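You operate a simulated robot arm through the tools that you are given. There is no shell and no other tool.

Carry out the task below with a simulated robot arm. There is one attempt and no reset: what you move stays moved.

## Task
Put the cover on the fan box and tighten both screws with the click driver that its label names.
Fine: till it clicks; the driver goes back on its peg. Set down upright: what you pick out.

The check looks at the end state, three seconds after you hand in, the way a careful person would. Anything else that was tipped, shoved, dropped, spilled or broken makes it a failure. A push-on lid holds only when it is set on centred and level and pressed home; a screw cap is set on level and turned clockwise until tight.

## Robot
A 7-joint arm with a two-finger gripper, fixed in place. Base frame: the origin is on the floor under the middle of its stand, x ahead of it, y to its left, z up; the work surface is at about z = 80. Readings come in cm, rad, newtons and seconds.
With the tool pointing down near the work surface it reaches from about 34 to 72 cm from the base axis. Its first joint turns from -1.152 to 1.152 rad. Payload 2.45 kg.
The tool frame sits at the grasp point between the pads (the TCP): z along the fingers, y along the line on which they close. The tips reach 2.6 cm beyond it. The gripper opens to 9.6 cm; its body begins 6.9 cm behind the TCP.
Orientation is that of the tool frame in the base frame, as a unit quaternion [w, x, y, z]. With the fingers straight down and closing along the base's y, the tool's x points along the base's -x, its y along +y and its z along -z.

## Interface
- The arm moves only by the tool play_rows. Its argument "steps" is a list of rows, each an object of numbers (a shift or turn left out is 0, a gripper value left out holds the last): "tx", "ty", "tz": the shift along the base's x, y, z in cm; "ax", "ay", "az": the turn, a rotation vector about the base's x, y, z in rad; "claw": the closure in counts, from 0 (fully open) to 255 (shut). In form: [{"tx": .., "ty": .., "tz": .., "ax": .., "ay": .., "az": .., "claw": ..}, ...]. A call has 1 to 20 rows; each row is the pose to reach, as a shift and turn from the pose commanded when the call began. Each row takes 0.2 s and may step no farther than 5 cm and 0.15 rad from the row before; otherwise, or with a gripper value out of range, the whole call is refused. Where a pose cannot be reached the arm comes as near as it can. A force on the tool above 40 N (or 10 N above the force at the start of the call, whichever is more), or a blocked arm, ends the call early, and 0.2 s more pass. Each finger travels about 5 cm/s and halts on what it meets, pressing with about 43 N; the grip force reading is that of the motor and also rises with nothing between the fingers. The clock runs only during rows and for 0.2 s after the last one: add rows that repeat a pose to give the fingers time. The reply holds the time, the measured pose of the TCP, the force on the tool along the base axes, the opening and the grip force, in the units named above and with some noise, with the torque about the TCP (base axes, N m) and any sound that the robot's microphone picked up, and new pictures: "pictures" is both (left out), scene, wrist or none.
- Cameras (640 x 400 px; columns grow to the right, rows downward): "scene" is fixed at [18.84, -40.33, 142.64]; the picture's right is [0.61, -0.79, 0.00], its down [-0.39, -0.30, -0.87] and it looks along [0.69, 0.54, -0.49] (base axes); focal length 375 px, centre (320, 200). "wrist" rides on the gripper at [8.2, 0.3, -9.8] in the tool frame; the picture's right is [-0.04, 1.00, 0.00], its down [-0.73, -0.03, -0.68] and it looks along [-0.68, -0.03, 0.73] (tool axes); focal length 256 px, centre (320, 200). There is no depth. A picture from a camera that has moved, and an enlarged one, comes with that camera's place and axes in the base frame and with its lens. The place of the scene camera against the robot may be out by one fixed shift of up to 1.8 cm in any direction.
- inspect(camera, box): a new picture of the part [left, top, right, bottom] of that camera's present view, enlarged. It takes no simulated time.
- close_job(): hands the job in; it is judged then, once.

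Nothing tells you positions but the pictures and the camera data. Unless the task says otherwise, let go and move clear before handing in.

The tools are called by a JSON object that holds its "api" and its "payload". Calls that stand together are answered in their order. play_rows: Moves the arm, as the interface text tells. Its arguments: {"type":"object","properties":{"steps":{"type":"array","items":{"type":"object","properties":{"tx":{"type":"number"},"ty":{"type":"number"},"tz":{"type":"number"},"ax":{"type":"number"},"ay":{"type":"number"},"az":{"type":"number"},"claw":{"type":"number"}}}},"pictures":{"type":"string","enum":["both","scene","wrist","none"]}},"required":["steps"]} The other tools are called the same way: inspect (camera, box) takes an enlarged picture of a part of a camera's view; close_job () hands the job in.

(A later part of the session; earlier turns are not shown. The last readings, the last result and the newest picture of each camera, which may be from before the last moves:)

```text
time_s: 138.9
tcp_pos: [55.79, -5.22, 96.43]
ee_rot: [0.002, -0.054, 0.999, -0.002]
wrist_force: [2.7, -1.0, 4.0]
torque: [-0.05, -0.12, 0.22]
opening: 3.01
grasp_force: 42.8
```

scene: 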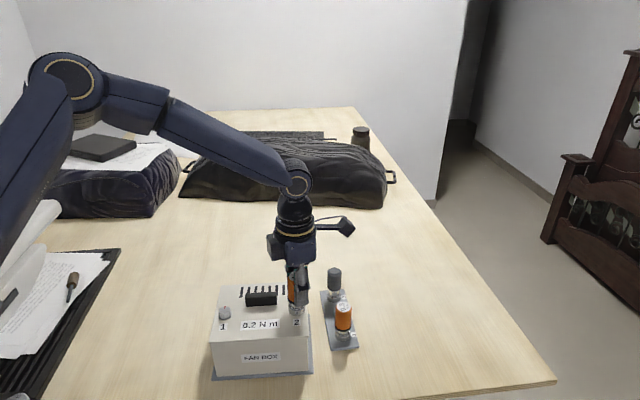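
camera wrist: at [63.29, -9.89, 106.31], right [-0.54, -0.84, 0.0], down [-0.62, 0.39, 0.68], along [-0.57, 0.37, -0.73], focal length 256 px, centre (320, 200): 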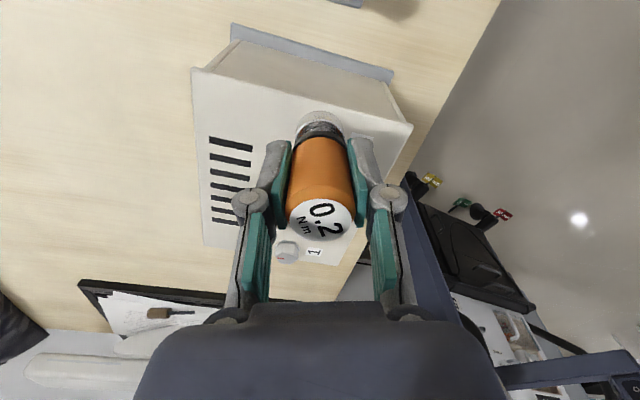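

Torque keeps cycling between 0.1 and 0.2 N m with the screw at its end position. The driver sits about 4 mm off-centre in the grip since the jolt, which side-loads the screw, so I'm setting it back on its peg to regrip it centred. First, lift and move above peg 2.

{"api": "play_rows", "payload": {"steps": [{"tz": 1}, {"tz": 3}, {"tz": 5.5}, {"tz": 7.5, "tx": 1.5, "ty": -0.3, "az": 0.1}, {"tz": 7.5, "tx": 4.5, "ty": -0.8, "az": 0.24}, {"tz": 7.5, "tx": 7.5, "ty": -1.4, "az": 0.38}, {"tz": 7.5, "tx": 10, "ty": -1.9, "az": 0.52}, {"tz": 7.5, "tx": 11.33, "ty": -2.09, "az": 0.665}, {"tz": 7.5, "tx": 11.33, "ty": -2.09, "az": 0.665}, {"tz": 7.5, "tx": 11.33, "ty": -2.09, "az": 0.665}]}}

{"api": "inspect", "payload": {"camera": "wrist", "box": [220, 0, 420, 160]}}

{"api": "inspect", "payload": {"camera": "scene", "box": [300, 200, 380, 350]}}

```text
time_s: 141.1
tcp_pos: [67.22, -7.32, 104.01]
ee_rot: [0.002, -0.377, 0.926, -0.001]
wrist_force: [-0.2, 0.3, -2.3]
torque: [0.01, -0.01, -0.03]
opening: 3.03
grasp_force: 42.8
camera wrist: at [61.01, -12.85, 113.89], right [-0.67, 0.74, 0.0], down [0.54, 0.49, 0.68], along [0.51, 0.45, -0.73], focal length 256 px, centre (320, 200)
```

scene: 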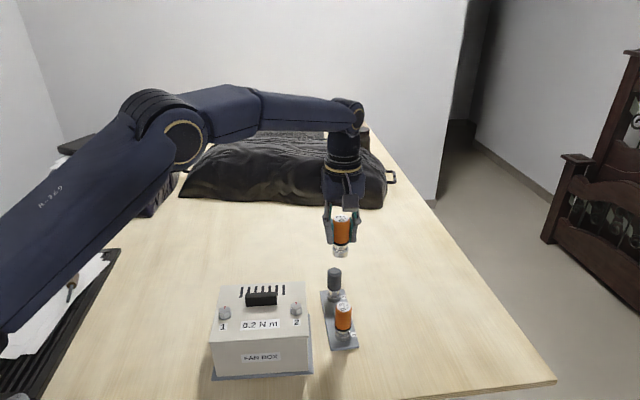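
wrist: 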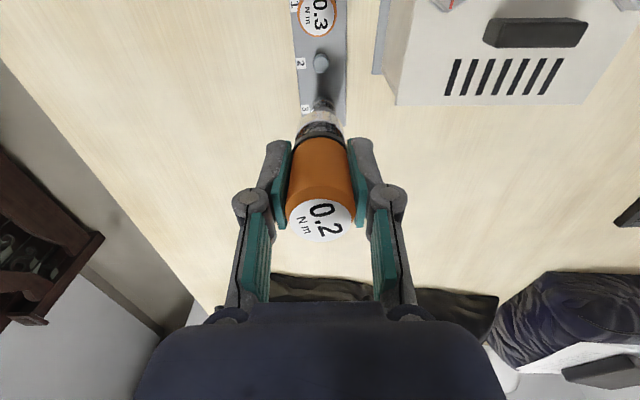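

```text
2.50 times, centred on (320, 80) of wrist
camera zoom: at [61.01, -12.85, 113.89], right [-0.67, 0.74, 0.0], down [0.54, 0.49, 0.68], along [0.51, 0.45, -0.73], focal length 640 px, centre (320, 500)
```

zoom: 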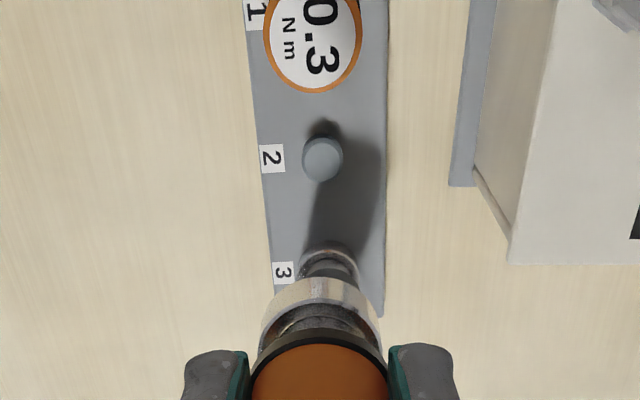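

```text
2.67 times, centred on (340, 275) of scene
camera zoom: at [18.84, -40.34, 142.64], right [0.61, -0.79, 0.0], down [-0.39, -0.3, -0.87], along [0.69, 0.54, -0.49], focal length 1001 px, centre (267, 0)
```

zoom: 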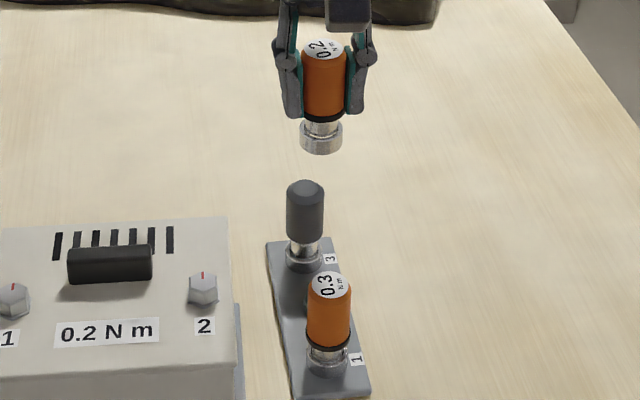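

{"api": "play_rows", "payload": {"steps": [{"tx": -0.05, "ty": -0.01, "tz": -3}, {"tx": -0.05, "ty": -0.01, "tz": -6}, {"tx": -0.05, "ty": -0.01, "tz": -9}, {"tx": -0.05, "ty": -0.01, "tz": -11.5}, {"tx": -0.05, "ty": -0.01, "tz": -13}, {"tx": -0.05, "ty": -0.01, "tz": -13.4}, {"tx": -0.05, "ty": -0.01, "tz": -13.4}]}}

{"api": "inspect", "payload": {"camera": "wrist", "box": [270, 60, 370, 140]}}

{"api": "inspect", "payload": {"camera": "scene", "box": [310, 270, 370, 340]}}

```text
time_s: 142.7
tcp_pos: [66.99, -7.15, 90.63]
ee_rot: [0.001, -0.377, 0.926, -0.002]
wrist_force: [0.4, 1.0, -2.2]
torque: [-0.03, 0.01, -0.01]
opening: 3.03
grasp_force: 43.3
camera wrist: at [60.91, -12.64, 100.43], right [-0.67, 0.74, 0.0], down [0.54, 0.49, 0.68], along [0.51, 0.45, -0.73], focal length 256 px, centre (320, 200)
```

scene: 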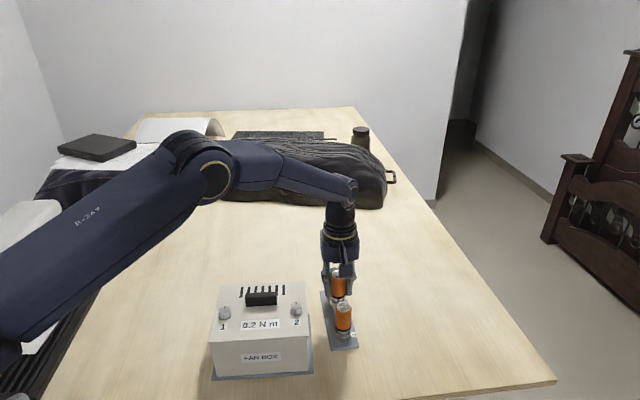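
wrist: 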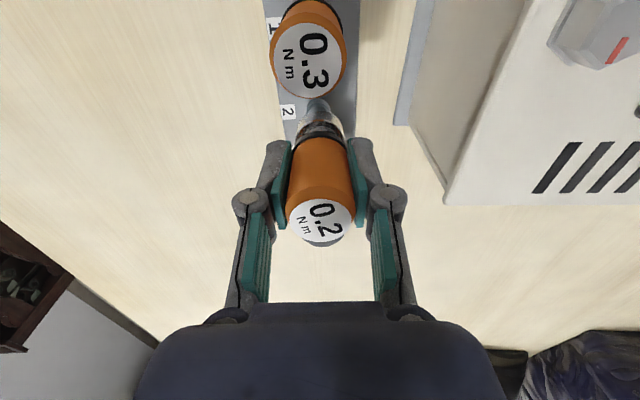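

```text
5.00 times, centred on (320, 100) of wrist
camera zoom: at [60.91, -12.64, 100.43], right [-0.67, 0.74, 0.0], down [0.54, 0.49, 0.68], along [0.51, 0.45, -0.73], focal length 1280 px, centre (320, 700)
```

zoom: 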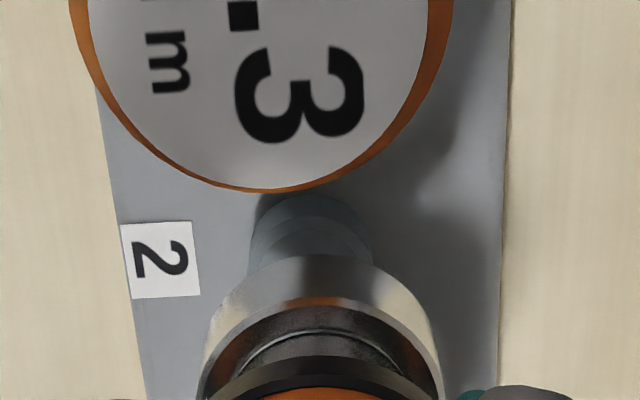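

```text
5.71 times, centred on (340, 305) of scene
camera zoom: at [18.84, -40.34, 142.64], right [0.61, -0.79, 0.0], down [-0.39, -0.3, -0.87], along [0.69, 0.54, -0.49], focal length 2145 px, centre (206, -400)
```

zoom: 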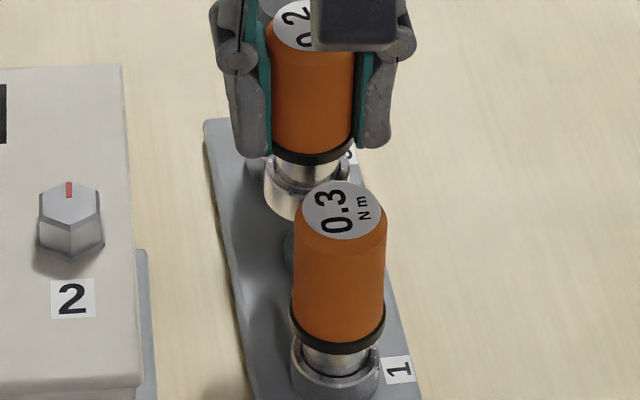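

The peg lies about 0.15 cm to the side of the driver axis. I'm correcting and lowering the driver onto peg 2.

{"api": "play_rows", "payload": {"steps": [{"tx": 0.1, "ty": -0.12}, {"tx": 0.1, "ty": -0.12, "tz": -0.8}, {"tx": 0.1, "ty": -0.12, "tz": -1.6}, {"tx": 0.1, "ty": -0.12, "tz": -2.2}, {"tx": 0.1, "ty": -0.12, "tz": -2.7}, {"tx": 0.1, "ty": -0.12, "tz": -3.0}], "pictures": "none"}}

{"api": "inspect", "payload": {"camera": "wrist", "box": [270, 60, 370, 140]}}

```text
time_s: 144.1
tcp_pos: [67.14, -7.44, 87.63]
ee_rot: [0.001, -0.378, 0.926, -0.002]
wrist_force: [0.4, -0.8, -2.2]
torque: [-0.02, 0.01, 0.02]
opening: 3.04
grasp_force: 43.6
```

```text
5.00 times, centred on (320, 100) of wrist
camera zoom: at [61.01, -12.84, 97.41], right [-0.67, 0.74, 0.0], down [0.54, 0.49, 0.68], along [0.51, 0.45, -0.73], focal length 1280 px, centre (320, 700)
```

zoom: 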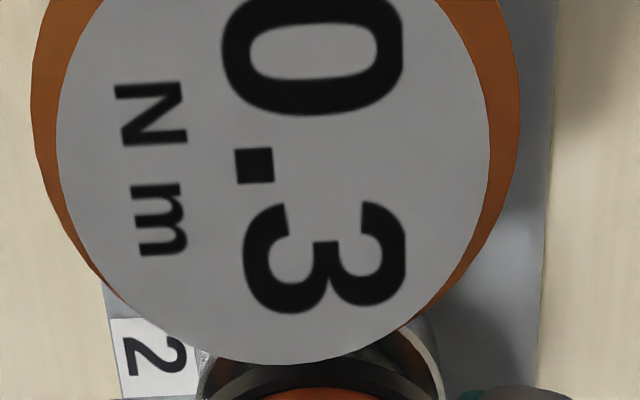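

{"api": "play_rows", "payload": {"steps": [{"tz": -0.1}, {"tz": -0.2}, {"tz": -0.3}, {"tz": -0.38}], "pictures": "none"}}

{"api": "inspect", "payload": {"camera": "scene", "box": [310, 270, 370, 355]}}

```text
time_s: 145.1
tcp_pos: [67.14, -7.46, 87.27]
ee_rot: [0.001, -0.377, 0.926, -0.001]
wrist_force: [0.5, 0.1, -1.3]
torque: [-0.01, -0.02, 0.03]
opening: 3.0
grasp_force: 43.1
```

```text
4.71 times, centred on (340, 312) of scene
camera zoom: at [18.84, -40.34, 142.64], right [0.61, -0.79, 0.0], down [-0.39, -0.3, -0.87], along [0.69, 0.54, -0.49], focal length 1766 px, centre (226, -329)
```

zoom: 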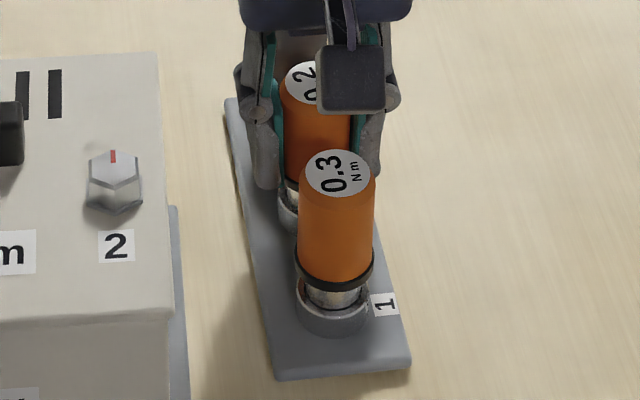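

{"api": "play_rows", "payload": {"steps": [{"tz": -0.05}, {"tz": -0.1}, {"tz": -0.15}], "pictures": "none"}}

```text
time_s: 145.9
tcp_pos: [67.1, -7.46, 87.1]
ee_rot: [0.001, -0.377, 0.926, -0.001]
wrist_force: [0.2, 0.1, -0.6]
torque: [0.0, -0.01, -0.01]
opening: 3.02
grasp_force: 42.9
```

{"api": "play_rows", "payload": {"steps": [{"tz": -0.05}, {"tz": -0.1}, {"tz": -0.15}], "pictures": "none"}}

```text
time_s: 146.7
tcp_pos: [67.21, -7.44, 87.03]
ee_rot: [0.003, -0.377, 0.926, -0.001]
wrist_force: [-3.5, 0.8, 7.4]
torque: [0.02, 0.27, 0.01]
opening: 3.0
grasp_force: 42.9
```

The driver is down on the rack plate over its peg. I'm opening the gripper.

{"api": "play_rows", "payload": {"steps": [{"tz": 0.04}, {"tz": 0.04, "claw": 200}, {"tz": 0.04, "claw": 150}, {"tz": 0.04, "claw": 110}, {"tz": 0.04, "claw": 110}, {"tz": 0.04, "claw": 110}]}}

{"api": "inspect", "payload": {"camera": "wrist", "box": [240, 80, 400, 260]}}

{"api": "inspect", "payload": {"camera": "scene", "box": [310, 260, 370, 355]}}

```text
time_s: 148.1
tcp_pos: [67.18, -7.58, 87.06]
ee_rot: [0.001, -0.377, 0.926, -0.002]
wrist_force: [-0.1, -0.2, -0.6]
torque: [-0.02, 0.02, 0.01]
opening: 5.47
grasp_force: 0.0
camera wrist: at [61.0, -12.91, 96.84], right [-0.67, 0.74, 0.0], down [0.54, 0.49, 0.68], along [0.51, 0.45, -0.73], focal length 256 px, centre (320, 200)
```

scene: 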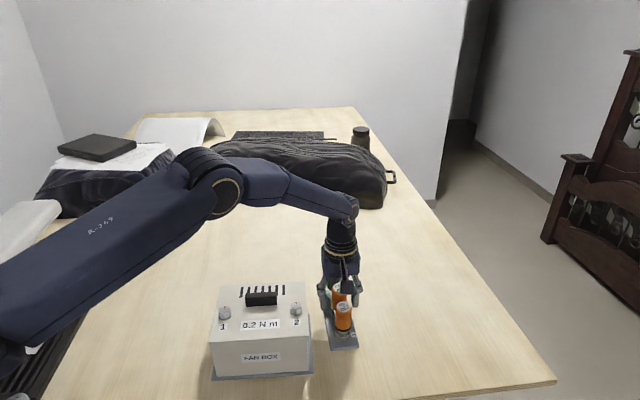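
wrist: 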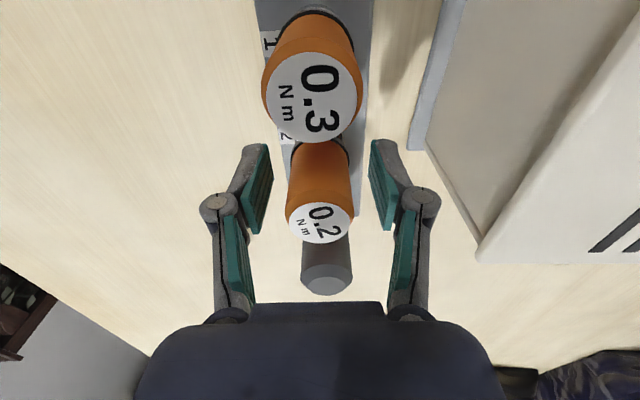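

```text
2.22 times, centred on (320, 170) of wrist
camera zoom: at [61.0, -12.91, 96.84], right [-0.67, 0.74, 0.0], down [0.54, 0.49, 0.68], along [0.51, 0.45, -0.73], focal length 569 px, centre (320, 267)
```

zoom: 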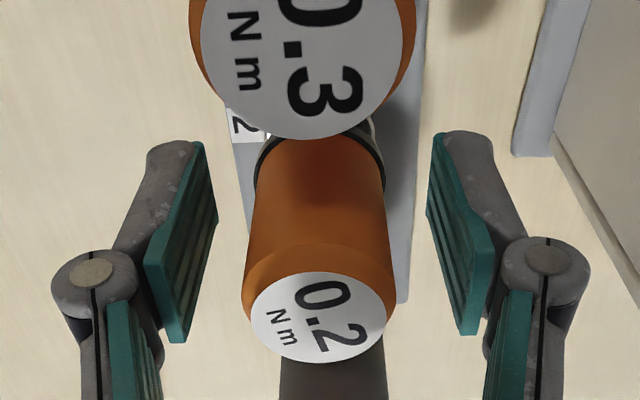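

```text
4.21 times, centred on (340, 308) of scene
camera zoom: at [18.84, -40.33, 142.64], right [0.61, -0.79, 0.0], down [-0.39, -0.3, -0.87], along [0.69, 0.54, -0.49], focal length 1580 px, centre (236, -253)
```

zoom: 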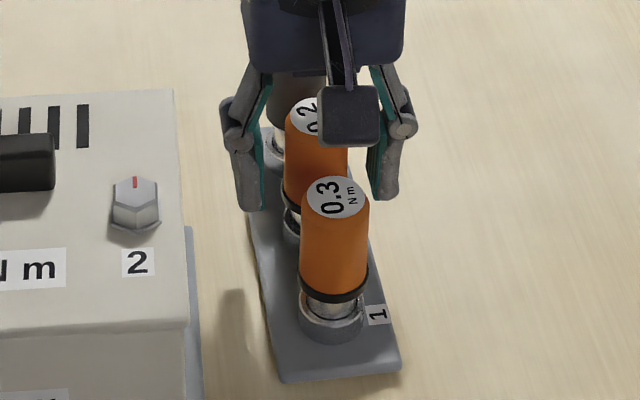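

The driver stands upright on peg 2. I'm shifting the gripper about 0.4 cm along the rack line so the handle is centred in the pads, then closing again.

{"api": "play_rows", "payload": {"steps": [{"tx": 0.15, "ty": 0.14}, {"tx": 0.28, "ty": 0.27}, {"tx": 0.28, "ty": 0.27}, {"tx": 0.28, "ty": 0.27, "claw": 150}, {"tx": 0.28, "ty": 0.27, "claw": 255}, {"tx": 0.28, "ty": 0.27, "claw": 255}, {"tx": 0.28, "ty": 0.27, "claw": 255}, {"tx": 0.28, "ty": 0.27, "claw": 255}, {"tx": 0.28, "ty": 0.27, "claw": 255}], "pictures": "wrist"}}

{"api": "inspect", "payload": {"camera": "wrist", "box": [260, 90, 380, 240]}}

```text
time_s: 150.1
tcp_pos: [67.5, -7.17, 86.92]
ee_rot: [0.002, -0.376, 0.926, -0.001]
wrist_force: [-0.4, 2.4, 1.5]
torque: [0.0, -0.01, 0.02]
opening: 3.02
grasp_force: 43.0
camera wrist: at [61.34, -12.7, 96.82], right [-0.67, 0.74, 0.0], down [0.54, 0.49, 0.68], along [0.51, 0.45, -0.73], focal length 256 px, centre (320, 200)
```

wrist: 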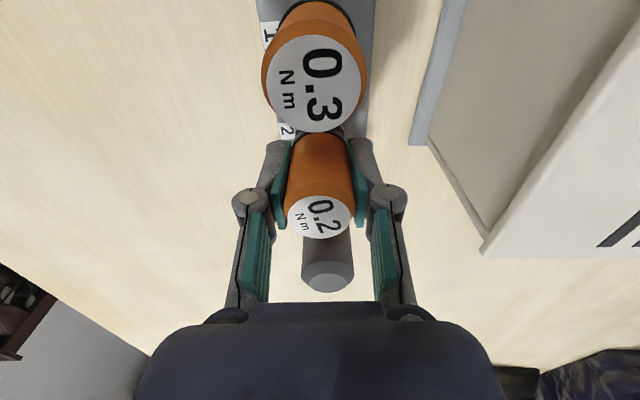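

```text
2.67 times, centred on (320, 165) of wrist
camera zoom: at [61.34, -12.7, 96.82], right [-0.67, 0.74, 0.0], down [0.54, 0.49, 0.68], along [0.51, 0.45, -0.73], focal length 683 px, centre (320, 293)
```

zoom: 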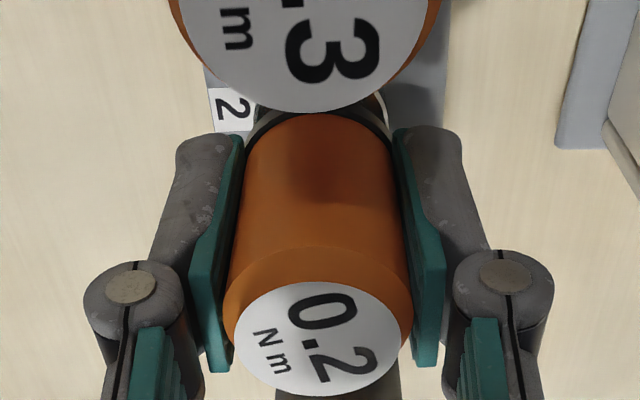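

The handle's now centred in the grip. I'm lifting straight off the peg and returning to screw 2.

{"api": "play_rows", "payload": {"steps": [{"tz": 0.5}, {"tz": 1.5}, {"tz": 3.5}, {"tz": 6}, {"tz": 9}, {"tz": 12}, {"tz": 14.5}, {"tx": -3, "ty": 0.5, "tz": 15}, {"tx": -6.5, "ty": 1.15, "tz": 15}, {"tx": -9.5, "ty": 1.7, "tz": 14.5}, {"tx": -11.256, "ty": 1.998, "tz": 13.5}, {"tx": -11.256, "ty": 1.998, "tz": 12}, {"tx": -11.256, "ty": 1.998, "tz": 12}], "pictures": "none"}}

{"api": "inspect", "payload": {"camera": "wrist", "box": [280, 70, 360, 130]}}

{"api": "inspect", "payload": {"camera": "scene", "box": [280, 285, 320, 325]}}

{"api": "inspect", "payload": {"camera": "scene", "box": [270, 230, 370, 350]}}

```text
time_s: 152.9
tcp_pos: [56.28, -5.12, 99.02]
ee_rot: [0.002, -0.378, 0.926, -0.001]
wrist_force: [-0.9, 0.3, -0.2]
torque: [-0.01, 0.0, -0.03]
opening: 3.04
grasp_force: 43.2
```

```text
6.67 times, centred on (320, 100) of wrist
camera zoom: at [50.07, -10.57, 108.86], right [-0.67, 0.74, 0.0], down [0.54, 0.49, 0.68], along [0.51, 0.45, -0.73], focal length 1707 px, centre (320, 867)
```

zoom: 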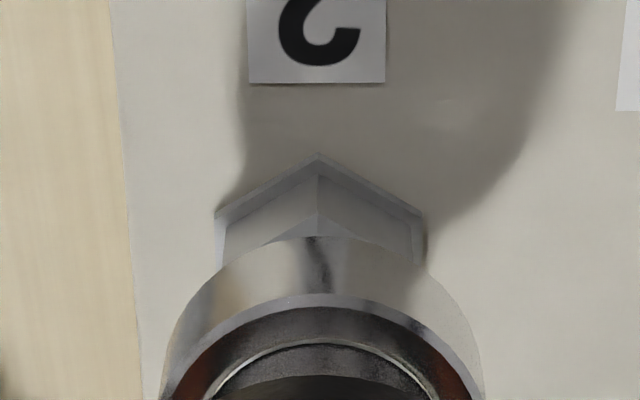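

```text
10.00 times, centred on (300, 305) of scene
camera zoom: at [18.84, -40.34, 142.64], right [0.61, -0.79, 0.0], down [-0.39, -0.3, -0.87], along [0.69, 0.54, -0.49], focal length 3754 px, centre (520, -850)
```

zoom: 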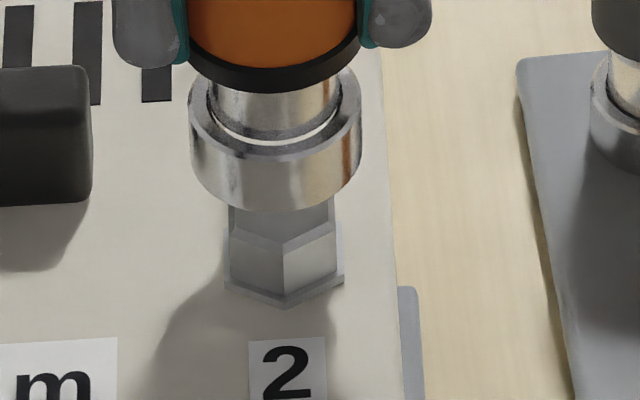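

```text
3.33 times, centred on (320, 290) of scene
camera zoom: at [18.84, -40.34, 142.64], right [0.61, -0.79, 0.0], down [-0.39, -0.3, -0.87], along [0.69, 0.54, -0.49], focal length 1251 px, centre (320, -100)
```

zoom: 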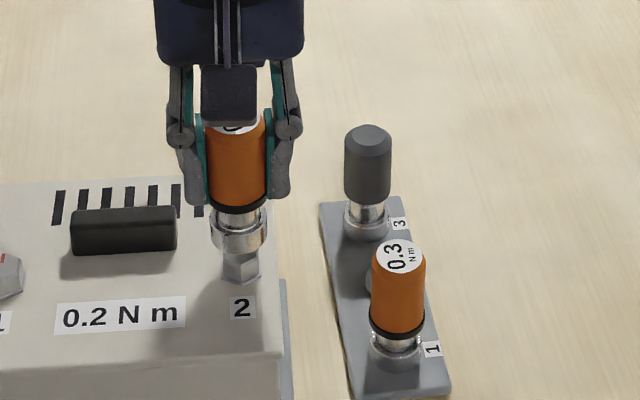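

{"api": "play_rows", "payload": {"steps": [{"ty": -0.05, "tz": -0.4}, {"ty": -0.05, "tz": -0.8}, {"ty": -0.05, "tz": -1.2}, {"ty": -0.05, "tz": -1.6}, {"ty": -0.05, "tz": -1.9}, {"ty": -0.05, "tz": -2.1}], "pictures": "none"}}

{"api": "play_rows", "payload": {"steps": [{"tz": -0.1}, {"tz": -0.2}, {"tz": -0.3}], "pictures": "none"}}

```text
time_s: 154.3
tcp_pos: [56.18, -5.25, 96.91]
ee_rot: [0.002, -0.377, 0.926, 0.0]
wrist_force: [-0.4, 0.6, -1.3]
torque: [-0.02, 0.0, -0.01]
opening: 3.01
grasp_force: 43.3
```

```text
time_s: 155.1
tcp_pos: [56.3, -5.17, 96.6]
ee_rot: [0.002, -0.377, 0.926, -0.001]
wrist_force: [0.0, -0.1, -1.8]
torque: [0.01, -0.02, 0.01]
opening: 3.04
grasp_force: 42.6
```

{"api": "play_rows", "payload": {"steps": [{"tz": -0.08}, {"tz": -0.16}, {"tz": -0.2}], "pictures": "none"}}

```text
time_s: 155.9
tcp_pos: [56.09, -5.29, 96.52]
ee_rot: [0.001, -0.377, 0.926, -0.002]
wrist_force: [-5.1, 1.9, 16.9]
torque: [0.09, 0.22, 0.01]
opening: 3.04
grasp_force: 42.7
```

{"api": "play_rows", "payload": {"steps": [{"tx": -0.03, "ty": 0.01, "tz": 0.04}, {"tx": -0.03, "ty": 0.01, "tz": 0.04, "az": -0.05}], "pictures": "none"}}

{"api": "play_rows", "payload": {"steps": [{"az": -0.05}], "pictures": "none"}}

{"api": "play_rows", "payload": {"steps": [{"az": -0.05}], "pictures": "none"}}

{"api": "play_rows", "payload": {"steps": [{"az": -0.05}], "pictures": "none"}}

{"api": "play_rows", "payload": {"steps": [{"az": -0.05}], "pictures": "none"}}

{"api": "play_rows", "payload": {"steps": [{"az": -0.05}], "pictures": "none"}}

```text
time_s: 156.5
tcp_pos: [56.23, -5.24, 96.39]
ee_rot: [0.003, -0.355, 0.935, -0.003]
wrist_force: [0.1, 0.7, 20.9]
torque: [0.03, 0.04, 0.16]
opening: 2.99
grasp_force: 43.0
```

```text
time_s: 156.9
tcp_pos: [56.29, -5.33, 96.51]
ee_rot: [0.002, -0.33, 0.944, -0.003]
wrist_force: [3.7, -0.4, 21.4]
torque: [-0.01, -0.14, 0.22]
opening: 2.98
grasp_force: 42.9
```

```text
time_s: 157.3
tcp_pos: [56.2, -5.29, 96.46]
ee_rot: [0.002, -0.307, 0.952, -0.002]
wrist_force: [4.9, -1.7, 19.2]
torque: [-0.09, -0.25, 0.1]
opening: 3.01
grasp_force: 42.9
```

```text
time_s: 157.7
tcp_pos: [56.18, -5.14, 96.48]
ee_rot: [0.002, -0.283, 0.959, -0.001]
wrist_force: [3.7, 1.5, 22.2]
torque: [-0.04, -0.12, 0.2]
opening: 3.02
grasp_force: 43.1
```

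```text
time_s: 158.1
tcp_pos: [56.17, -5.3, 96.4]
ee_rot: [0.001, -0.258, 0.966, -0.001]
wrist_force: [1.6, -0.5, 22.8]
torque: [-0.05, -0.12, 0.14]
opening: 2.99
grasp_force: 42.8
```

```text
time_s: 158.5
tcp_pos: [56.13, -5.39, 96.44]
ee_rot: [0.001, -0.234, 0.972, -0.002]
wrist_force: [-0.5, -0.9, 25.8]
torque: [-0.06, -0.05, 0.21]
opening: 3.0
grasp_force: 43.4
```

{"api": "inspect", "payload": {"camera": "wrist", "box": [260, 90, 380, 240]}}

{"api": "play_rows", "payload": {"steps": [{"az": -0.1}, {"az": -0.2}, {"az": -0.3}, {"az": -0.4}, {"az": -0.5}, {"az": -0.6}], "pictures": "none"}}

{"api": "inspect", "payload": {"camera": "wrist", "box": [260, 90, 380, 240]}}

```text
2.67 times, centred on (320, 165) of wrist
camera zoom: at [48.64, -8.61, 106.3], right [-0.42, 0.91, 0.0], down [0.66, 0.31, 0.68], along [0.62, 0.28, -0.73], focal length 683 px, centre (320, 293)
```

zoom: 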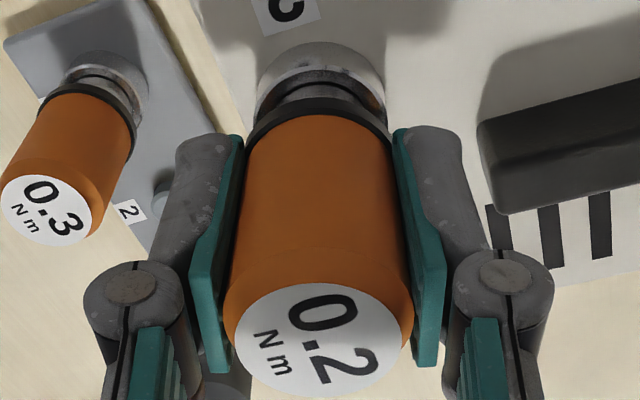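

```text
time_s: 159.9
tcp_pos: [56.2, -5.27, 96.44]
ee_rot: [0.001, 0.064, 0.998, -0.002]
wrist_force: [-0.3, -1.2, 27.8]
torque: [-0.04, 0.05, 0.12]
opening: 2.99
grasp_force: 43.4
```

```text
2.67 times, centred on (320, 165) of wrist
camera zoom: at [48.05, -3.86, 106.27], right [0.17, 0.99, 0.0], down [0.72, -0.12, 0.68], along [0.67, -0.12, -0.73], focal length 683 px, centre (320, 293)
```

zoom: 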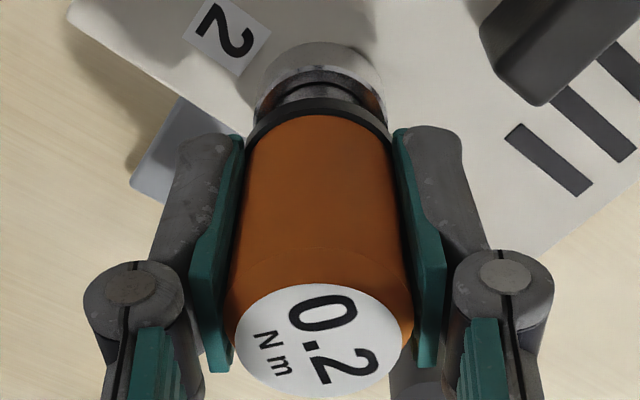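

The pattern now looks like a ratchet: torque climbs to about 0.2 and drops back every ~0.1 rad, yet no sound was reported. I'm turning very slowly in case motion noise masks the click.

{"api": "play_rows", "payload": {"steps": [{"tz": 0.05, "az": -0.01}, {"tz": 0.05, "az": -0.02}, {"tz": 0.05, "az": -0.03}, {"tz": 0.05, "az": -0.04}, {"tz": 0.05, "az": -0.05}, {"tz": 0.05, "az": -0.06}, {"tz": 0.05, "az": -0.07}, {"tz": 0.05, "az": -0.08}, {"tz": 0.05, "az": -0.09}, {"tz": 0.05, "az": -0.1}, {"tz": 0.05, "az": -0.11}, {"tz": 0.05, "az": -0.12}, {"tz": 0.05, "az": -0.13}, {"tz": 0.05, "az": -0.14}, {"tz": 0.05, "az": -0.15}, {"tz": 0.05, "az": -0.16}, {"tz": 0.05, "az": -0.17}, {"tz": 0.05, "az": -0.18}, {"tz": 0.05, "az": -0.19}, {"tz": 0.05, "az": -0.2}], "pictures": "none"}}

```text
time_s: 164.1
tcp_pos: [56.13, -5.25, 96.43]
ee_rot: [0.0, 0.162, 0.987, -0.002]
wrist_force: [-0.6, 0.2, -0.9]
torque: [0.01, -0.02, 0.09]
opening: 3.02
grasp_force: 42.9
```

{"api": "play_rows", "payload": {"steps": [{"az": -0.02}], "pictures": "none"}}

{"api": "play_rows", "payload": {"steps": [{"az": -0.02}], "pictures": "none"}}

{"api": "play_rows", "payload": {"steps": [{"az": -0.02}], "pictures": "none"}}

{"api": "play_rows", "payload": {"steps": [{"az": -0.02}], "pictures": "none"}}

{"api": "play_rows", "payload": {"steps": [{"az": -0.02}], "pictures": "none"}}

{"api": "play_rows", "payload": {"steps": [{"az": -0.02}], "pictures": "none"}}

{"api": "play_rows", "payload": {"steps": [{"az": -0.02}], "pictures": "none"}}

{"api": "play_rows", "payload": {"steps": [{"az": -0.02}], "pictures": "none"}}

```text
time_s: 164.5
tcp_pos: [56.14, -5.17, 96.39]
ee_rot: [0.0, 0.172, 0.985, -0.002]
wrist_force: [-0.3, -0.3, -0.2]
torque: [0.04, 0.01, 0.11]
opening: 2.99
grasp_force: 43.1
```

```text
time_s: 164.9
tcp_pos: [56.2, -5.23, 96.53]
ee_rot: [0.0, 0.182, 0.983, -0.002]
wrist_force: [0.1, -0.8, -1.3]
torque: [-0.01, -0.04, 0.17]
opening: 3.0
grasp_force: 42.8
```

```text
time_s: 165.3
tcp_pos: [56.17, -5.31, 96.45]
ee_rot: [0.001, 0.192, 0.981, -0.002]
wrist_force: [0.6, 0.0, -1.9]
torque: [0.0, -0.02, 0.2]
opening: 3.0
grasp_force: 42.2
```

```text
time_s: 165.7
tcp_pos: [56.2, -5.26, 96.54]
ee_rot: [0.0, 0.203, 0.979, -0.003]
wrist_force: [-1.2, 0.2, -1.3]
torque: [0.01, -0.02, 0.05]
opening: 2.98
grasp_force: 43.1
```

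```text
time_s: 166.1
tcp_pos: [56.09, -5.29, 96.47]
ee_rot: [0.001, 0.211, 0.977, -0.002]
wrist_force: [-1.0, 0.0, -1.1]
torque: [-0.01, -0.03, 0.07]
opening: 3.01
grasp_force: 42.5
```

```text
time_s: 166.5
tcp_pos: [56.14, -5.29, 96.27]
ee_rot: [0.0, 0.222, 0.975, -0.001]
wrist_force: [-1.4, -1.4, 3.0]
torque: [-0.06, 0.04, 0.16]
opening: 3.0
grasp_force: 43.1
```

```text
time_s: 166.9
tcp_pos: [56.19, -5.2, 96.47]
ee_rot: [0.001, 0.231, 0.973, -0.002]
wrist_force: [0.3, -1.2, 4.2]
torque: [-0.07, 0.01, 0.15]
opening: 3.0
grasp_force: 43.1
```

```text
time_s: 167.3
tcp_pos: [56.08, -5.19, 96.48]
ee_rot: [0.001, 0.241, 0.97, -0.001]
wrist_force: [2.6, -1.8, 3.1]
torque: [-0.04, -0.07, 0.16]
opening: 3.0
grasp_force: 42.9
```

The fine steps show it clearly: torque ramps to 0.20 N m, then releases to 0.05, repeatedly and regardless of downward force. That's the driver's clutch releasing at its 0.2 setting, so screw 2 is tight. I'll repeat this clean, centred check on screw 1, moving over it now.

{"api": "play_rows", "payload": {"steps": [{"tz": 0.5}, {"tz": 2}, {"tz": 4}, {"tz": 5.5}, {"tx": -2, "ty": 2.2, "tz": 5.5}, {"tx": -5, "ty": 5.4, "tz": 5.5}, {"tx": -7.8, "ty": 8.4, "tz": 5.5}, {"tx": -9, "ty": 9.72, "tz": 5}, {"tx": -9, "ty": 9.72, "tz": 3.5}, {"tx": -9, "ty": 9.72, "tz": 2.5}, {"tx": -9, "ty": 9.72, "tz": 2.5}], "pictures": "none"}}

{"api": "inspect", "payload": {"camera": "wrist", "box": [280, 70, 360, 130]}}

{"api": "inspect", "payload": {"camera": "scene", "box": [206, 288, 246, 324]}}

{"api": "inspect", "payload": {"camera": "scene", "box": [200, 240, 370, 390]}}

```text
time_s: 169.7
tcp_pos: [46.91, 4.52, 98.91]
ee_rot: [0.0, 0.24, 0.971, -0.001]
wrist_force: [0.2, 0.4, -0.9]
torque: [0.02, 0.02, 0.0]
opening: 3.02
grasp_force: 43.5
```

```text
6.67 times, centred on (320, 100) of wrist
camera zoom: at [39.91, 8.6, 108.72], right [0.5, 0.86, 0.0], down [0.64, -0.37, 0.68], along [0.59, -0.34, -0.73], focal length 1707 px, centre (320, 867)
```

zoom: 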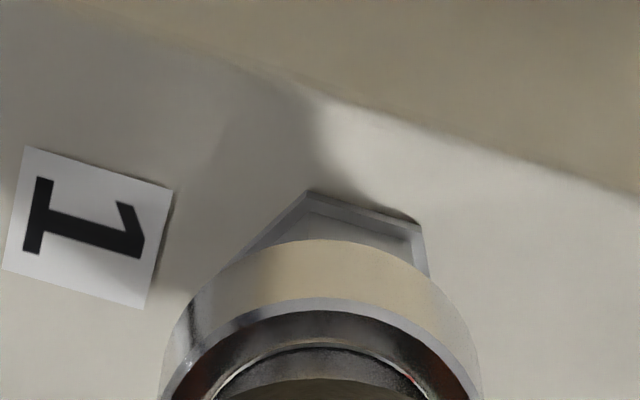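

```text
11.11 times, centred on (226, 306) of scene
camera zoom: at [18.84, -40.33, 142.64], right [0.61, -0.79, 0.0], down [-0.39, -0.3, -0.87], along [0.69, 0.54, -0.49], focal length 4171 px, centre (1364, -978)
```

zoom: 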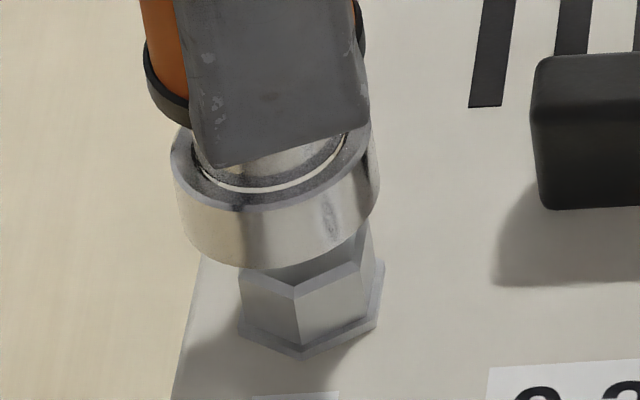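

```text
2.67 times, centred on (285, 315) of scene
camera zoom: at [18.84, -40.33, 142.64], right [0.61, -0.79, 0.0], down [-0.39, -0.3, -0.87], along [0.69, 0.54, -0.49], focal length 1001 px, centre (413, -107)
```

zoom: 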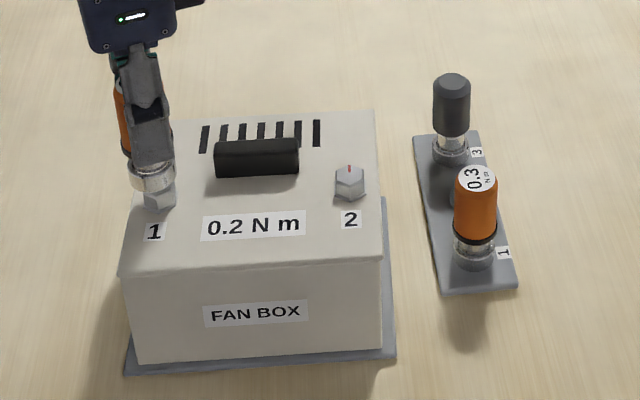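

{"api": "play_rows", "payload": {"steps": [{"tx": 0.22, "ty": -0.03}, {"tx": 0.22, "ty": -0.03, "tz": -0.4}, {"tx": 0.22, "ty": -0.03, "tz": -0.8}, {"tx": 0.22, "ty": -0.03, "tz": -1.1}, {"tx": 0.22, "ty": -0.03, "tz": -1.4}, {"tx": 0.22, "ty": -0.03, "tz": -1.7}], "pictures": "none"}}

{"api": "inspect", "payload": {"camera": "scene", "box": [206, 288, 246, 324]}}

{"api": "inspect", "payload": {"camera": "wrist", "box": [280, 70, 360, 130]}}

```text
time_s: 171.1
tcp_pos: [47.24, 4.62, 97.34]
ee_rot: [0.001, 0.24, 0.971, -0.002]
wrist_force: [0.1, -0.5, -1.5]
torque: [-0.01, -0.03, 0.02]
opening: 3.04
grasp_force: 42.5
```

```text
11.11 times, centred on (226, 306) of scene
camera zoom: at [18.84, -40.33, 142.64], right [0.61, -0.79, 0.0], down [-0.39, -0.3, -0.87], along [0.69, 0.54, -0.49], focal length 4171 px, centre (1364, -978)
```

zoom: 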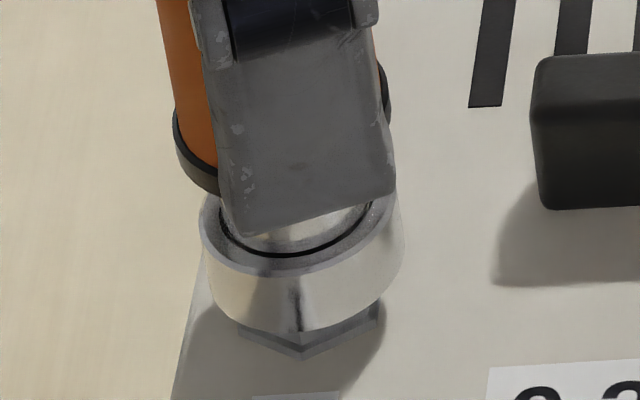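

```text
6.67 times, centred on (320, 100) of wrist
camera zoom: at [40.19, 8.61, 107.05], right [0.5, 0.86, 0.0], down [0.64, -0.37, 0.68], along [0.59, -0.34, -0.73], focal length 1707 px, centre (320, 867)
```

zoom: 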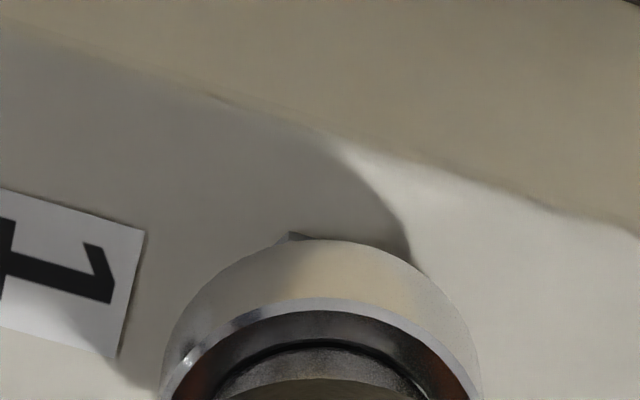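

{"api": "play_rows", "payload": {"steps": [{"tz": -0.2}, {"tz": -0.4}, {"tz": -0.55}, {"tz": -0.65}], "pictures": "none"}}

{"api": "play_rows", "payload": {"steps": [{"tz": -0.07}, {"tz": -0.14}, {"tz": -0.2}], "pictures": "none"}}

```text
time_s: 172.1
tcp_pos: [47.33, 4.4, 96.56]
ee_rot: [0.001, 0.24, 0.971, -0.002]
wrist_force: [1.2, 0.2, -1.4]
torque: [0.05, -0.02, 0.0]
opening: 3.03
grasp_force: 43.1
```

```text
time_s: 172.9
tcp_pos: [47.36, 4.52, 96.42]
ee_rot: [0.0, 0.24, 0.971, -0.003]
wrist_force: [-4.6, 1.7, 13.6]
torque: [0.1, 0.27, -0.04]
opening: 3.01
grasp_force: 42.7
```

{"api": "play_rows", "payload": {"steps": [{"tx": -0.03, "ty": 0.01, "az": -0.05}], "pictures": "none"}}

{"api": "play_rows", "payload": {"steps": [{"az": -0.03}], "pictures": "none"}}

{"api": "play_rows", "payload": {"steps": [{"az": -0.03}], "pictures": "none"}}

{"api": "play_rows", "payload": {"steps": [{"az": -0.03}], "pictures": "none"}}

{"api": "play_rows", "payload": {"steps": [{"az": -0.03}], "pictures": "none"}}

{"api": "play_rows", "payload": {"steps": [{"az": -0.03}], "pictures": "none"}}

{"api": "play_rows", "payload": {"steps": [{"az": -0.03}], "pictures": "none"}}

{"api": "play_rows", "payload": {"steps": [{"az": -0.03}], "pictures": "none"}}

```text
time_s: 173.3
tcp_pos: [47.5, 4.56, 96.35]
ee_rot: [0.002, 0.266, 0.964, -0.002]
wrist_force: [-2.5, -0.1, 15.0]
torque: [0.0, 0.22, 0.15]
opening: 3.0
grasp_force: 42.7
```

```text
time_s: 173.7
tcp_pos: [47.42, 4.38, 96.41]
ee_rot: [0.001, 0.278, 0.96, 0.0]
wrist_force: [-2.1, -0.7, 19.3]
torque: [0.0, 0.17, 0.18]
opening: 3.0
grasp_force: 42.8
```

```text
time_s: 174.1
tcp_pos: [47.37, 4.4, 96.36]
ee_rot: [0.001, 0.294, 0.956, -0.002]
wrist_force: [-0.2, -3.4, 23.5]
torque: [-0.14, 0.09, 0.22]
opening: 3.02
grasp_force: 43.4
```

```text
time_s: 174.5
tcp_pos: [47.35, 4.42, 96.42]
ee_rot: [0.001, 0.309, 0.951, -0.002]
wrist_force: [1.7, -4.6, 23.9]
torque: [-0.18, -0.05, 0.14]
opening: 3.02
grasp_force: 42.5
```

```text
time_s: 174.9
tcp_pos: [47.37, 4.4, 96.36]
ee_rot: [0.0, 0.322, 0.947, -0.001]
wrist_force: [-0.1, -4.2, 30.3]
torque: [-0.11, 0.05, 0.17]
opening: 3.02
grasp_force: 42.6
```

```text
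time_s: 175.3
tcp_pos: [47.4, 4.47, 96.44]
ee_rot: [0.002, 0.336, 0.942, -0.001]
wrist_force: [3.4, -2.2, 28.2]
torque: [-0.12, -0.1, 0.2]
opening: 3.01
grasp_force: 42.9
```

```text
time_s: 175.7
tcp_pos: [47.38, 4.43, 96.4]
ee_rot: [0.0, 0.349, 0.937, -0.002]
wrist_force: [6.1, 0.2, 20.7]
torque: [0.03, -0.24, 0.22]
opening: 3.03
grasp_force: 43.2
```

```text
time_s: 176.1
tcp_pos: [47.29, 4.5, 96.24]
ee_rot: [0.0, 0.365, 0.931, -0.001]
wrist_force: [5.9, 0.0, 15.5]
torque: [0.03, -0.29, 0.09]
opening: 3.0
grasp_force: 42.7
```

Screw 1 shows the same ramp to about 0.2 N m and release, so its clutch point is reached too. To make sure I hear a click, I'll back this screw off slightly and bring it up again slowly.

{"api": "play_rows", "payload": {"steps": [{"tx": -0.03, "tz": 0.05}, {"tx": -0.03, "tz": 0.05, "az": 0.06}, {"tx": -0.03, "tz": 0.05, "az": 0.12}, {"tx": -0.03, "tz": 0.05, "az": 0.18}, {"tx": -0.03, "tz": 0.05, "az": 0.24}, {"tx": -0.03, "tz": 0.05, "az": 0.3}, {"tx": -0.03, "tz": 0.05, "az": 0.36}, {"tx": -0.03, "tz": 0.05, "az": 0.42}, {"tx": -0.03, "tz": 0.05, "az": 0.48}, {"tx": -0.03, "tz": 0.05, "az": 0.54}, {"tx": -0.03, "tz": 0.05, "az": 0.6}], "pictures": "none"}}

```text
time_s: 178.5
tcp_pos: [47.42, 4.44, 96.5]
ee_rot: [0.0, 0.073, 0.997, -0.002]
wrist_force: [0.2, 0.2, -1.7]
torque: [-0.02, 0.01, 0.01]
opening: 3.03
grasp_force: 42.4
```

{"api": "play_rows", "payload": {"steps": [{"tz": -0.05, "az": -0.03}, {"tz": -0.06, "az": -0.06}, {"tz": -0.06, "az": -0.09}, {"tz": -0.06, "az": -0.12}, {"tz": -0.06, "az": -0.15}, {"tz": -0.06, "az": -0.18}, {"tz": -0.06, "az": -0.21}, {"tz": -0.06, "az": -0.24}, {"tz": -0.06, "az": -0.27}, {"tz": -0.06, "az": -0.3}, {"tz": -0.06, "az": -0.33}, {"tz": -0.06, "az": -0.36}], "pictures": "none"}}

{"api": "play_rows", "payload": {"steps": [{"az": -0.03}, {"az": -0.06}, {"az": -0.09}, {"az": -0.12}], "pictures": "none"}}

{"api": "play_rows", "payload": {"steps": [{"az": -0.03}, {"az": -0.06}, {"az": -0.09}, {"az": -0.12}], "pictures": "none"}}

{"api": "play_rows", "payload": {"steps": [{"az": -0.03}, {"az": -0.06}, {"az": -0.09}, {"az": -0.12}], "pictures": "none"}}

```text
time_s: 181.1
tcp_pos: [47.21, 4.44, 96.4]
ee_rot: [0.001, 0.25, 0.968, -0.002]
wrist_force: [-2.6, 0.4, 16.1]
torque: [0.08, 0.14, -0.01]
opening: 3.01
grasp_force: 43.0
```

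```text
time_s: 182.1
tcp_pos: [47.3, 4.36, 96.41]
ee_rot: [0.0, 0.309, 0.951, -0.002]
wrist_force: [-1.3, -2.6, 12.4]
torque: [-0.03, 0.04, 0.0]
opening: 3.0
grasp_force: 43.3
```

```text
time_s: 183.1
tcp_pos: [47.35, 4.58, 96.38]
ee_rot: [0.0, 0.365, 0.931, -0.002]
wrist_force: [-0.2, -0.4, -0.9]
torque: [0.02, -0.06, 0.06]
opening: 3.03
grasp_force: 42.4
```

```text
time_s: 184.1
tcp_pos: [47.22, 4.32, 96.5]
ee_rot: [0.0, 0.42, 0.908, -0.001]
wrist_force: [-1.3, 0.5, 0.3]
torque: [0.03, 0.0, 0.17]
opening: 3.02
grasp_force: 42.9
```

{"api": "play_rows", "payload": {"steps": [{"az": -0.02}], "pictures": "none"}}

{"api": "play_rows", "payload": {"steps": [{"az": -0.02}], "pictures": "none"}}

{"api": "play_rows", "payload": {"steps": [{"az": -0.02}], "pictures": "none"}}

{"api": "play_rows", "payload": {"steps": [{"az": -0.02}], "pictures": "none"}}

{"api": "play_rows", "payload": {"steps": [{"az": -0.02}], "pictures": "none"}}

{"api": "play_rows", "payload": {"steps": [{"az": -0.02}], "pictures": "none"}}

```text
time_s: 184.5
tcp_pos: [47.12, 4.48, 96.5]
ee_rot: [-0.001, 0.429, 0.903, -0.002]
wrist_force: [-2.1, -1.9, 9.4]
torque: [-0.03, 0.12, 0.22]
opening: 2.97
grasp_force: 43.2
```

```text
time_s: 184.9
tcp_pos: [47.25, 4.48, 96.35]
ee_rot: [0.0, 0.438, 0.899, -0.002]
wrist_force: [-4.0, -0.7, 14.6]
torque: [-0.01, 0.22, 0.08]
opening: 2.99
grasp_force: 43.1
```

```text
time_s: 185.3
tcp_pos: [47.34, 4.46, 96.31]
ee_rot: [0.0, 0.447, 0.895, -0.002]
wrist_force: [-2.2, -0.7, 14.0]
torque: [-0.05, 0.13, 0.13]
opening: 2.99
grasp_force: 42.7
```

```text
time_s: 185.7
tcp_pos: [47.4, 4.38, 96.35]
ee_rot: [0.0, 0.457, 0.889, -0.001]
wrist_force: [0.3, -1.1, 8.4]
torque: [-0.04, -0.03, 0.17]
opening: 3.01
grasp_force: 42.8
```

```text
time_s: 186.1
tcp_pos: [47.31, 4.45, 96.45]
ee_rot: [0.001, 0.464, 0.886, -0.002]
wrist_force: [0.6, 0.6, 8.3]
torque: [-0.03, -0.01, 0.2]
opening: 3.0
grasp_force: 42.9
```

```text
time_s: 186.5
tcp_pos: [47.25, 4.43, 96.35]
ee_rot: [0.0, 0.473, 0.881, -0.001]
wrist_force: [-0.6, 1.2, 12.3]
torque: [0.02, 0.02, 0.2]
opening: 3.0
grasp_force: 43.0
```

The retightening shows the same thing: it runs freely back to the stop, climbs to 0.22 N m, then releases to 0.08. Both screws are at the driver's 0.2 N m release point, though the microphone has reported no sound. I'm lifting straight off and carrying the driver back above peg 2.

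{"api": "play_rows", "payload": {"steps": [{"tz": 0.4}, {"tz": 1.5}, {"tz": 4}, {"tz": 7}, {"tz": 8.5}, {"tx": 2, "ty": -1.2, "tz": 8.5, "az": 0.15}, {"tx": 5, "ty": -2.9, "tz": 8.5, "az": 0.3}, {"tx": 8, "ty": -4.6, "tz": 8.5, "az": 0.45}, {"tx": 11, "ty": -6.4, "tz": 8.5, "az": 0.6}, {"tx": 14, "ty": -8.1, "tz": 8.5, "az": 0.75}, {"tx": 17, "ty": -9.8, "tz": 8.5, "az": 0.9}, {"tx": 19.5, "ty": -11.3, "tz": 8.5, "az": 1.05}, {"tx": 20.13, "ty": -11.66, "tz": 8.5, "az": 1.2}, {"tx": 20.13, "ty": -11.66, "tz": 8.5, "az": 1.35}, {"tx": 20.13, "ty": -11.66, "tz": 8.5, "az": 1.5}, {"tx": 20.13, "ty": -11.66, "tz": 8.5, "az": 1.65}, {"tx": 20.13, "ty": -11.66, "tz": 8.5, "az": 1.76}, {"tx": 20.13, "ty": -11.66, "tz": 8.5, "az": 1.76}, {"tx": 20.13, "ty": -11.66, "tz": 8.5, "az": 1.76}]}}

{"api": "inspect", "payload": {"camera": "wrist", "box": [220, 0, 420, 160]}}

{"api": "inspect", "payload": {"camera": "scene", "box": [200, 260, 330, 390]}}

{"api": "inspect", "payload": {"camera": "wrist", "box": [260, 90, 380, 240]}}

```text
time_s: 190.5
tcp_pos: [67.41, -7.16, 104.91]
ee_rot: [0.002, -0.378, 0.926, -0.002]
wrist_force: [0.7, 0.5, -1.2]
torque: [0.0, -0.01, 0.02]
opening: 3.01
grasp_force: 43.0
camera wrist: at [61.29, -12.63, 114.76], right [-0.67, 0.74, 0.0], down [0.54, 0.49, 0.68], along [0.51, 0.45, -0.73], focal length 256 px, centre (320, 200)
```

scene: 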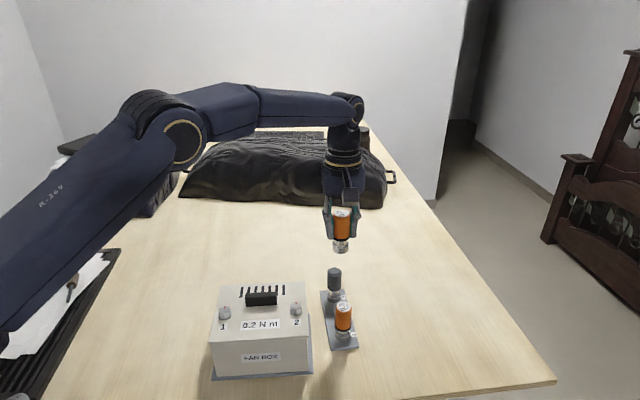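
wrist: 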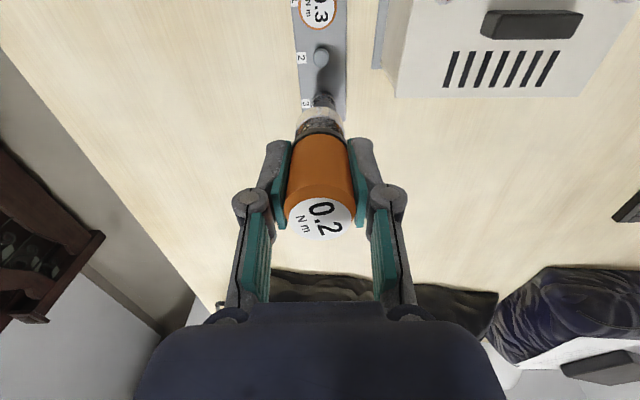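

```text
2.50 times, centred on (320, 80) of wrist
camera zoom: at [61.29, -12.63, 114.76], right [-0.67, 0.74, 0.0], down [0.54, 0.49, 0.68], along [0.51, 0.45, -0.73], focal length 640 px, centre (320, 500)
```

zoom: 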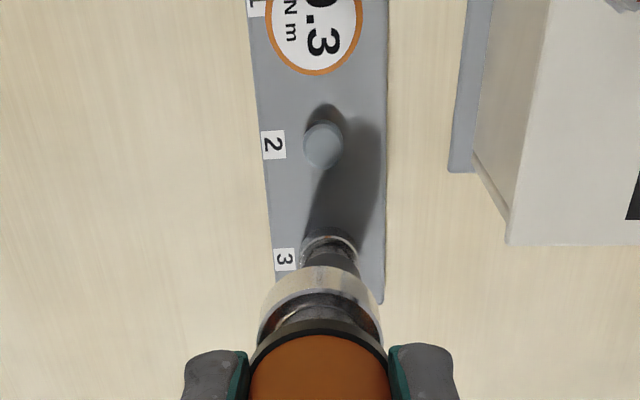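

```text
3.08 times, centred on (265, 325) of scene
camera zoom: at [18.84, -40.34, 142.64], right [0.61, -0.79, 0.0], down [-0.39, -0.3, -0.87], along [0.69, 0.54, -0.49], focal length 1155 px, centre (489, -185)
```

zoom: 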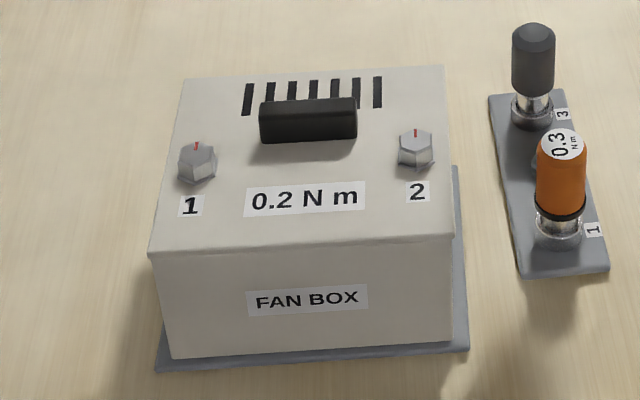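

```text
2.67 times, centred on (320, 165) of wrist
camera zoom: at [61.29, -12.63, 114.76], right [-0.67, 0.74, 0.0], down [0.54, 0.49, 0.68], along [0.51, 0.45, -0.73], focal length 683 px, centre (320, 293)
```

zoom: 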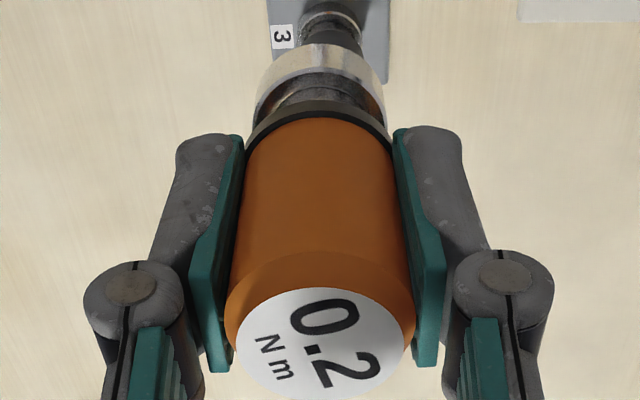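

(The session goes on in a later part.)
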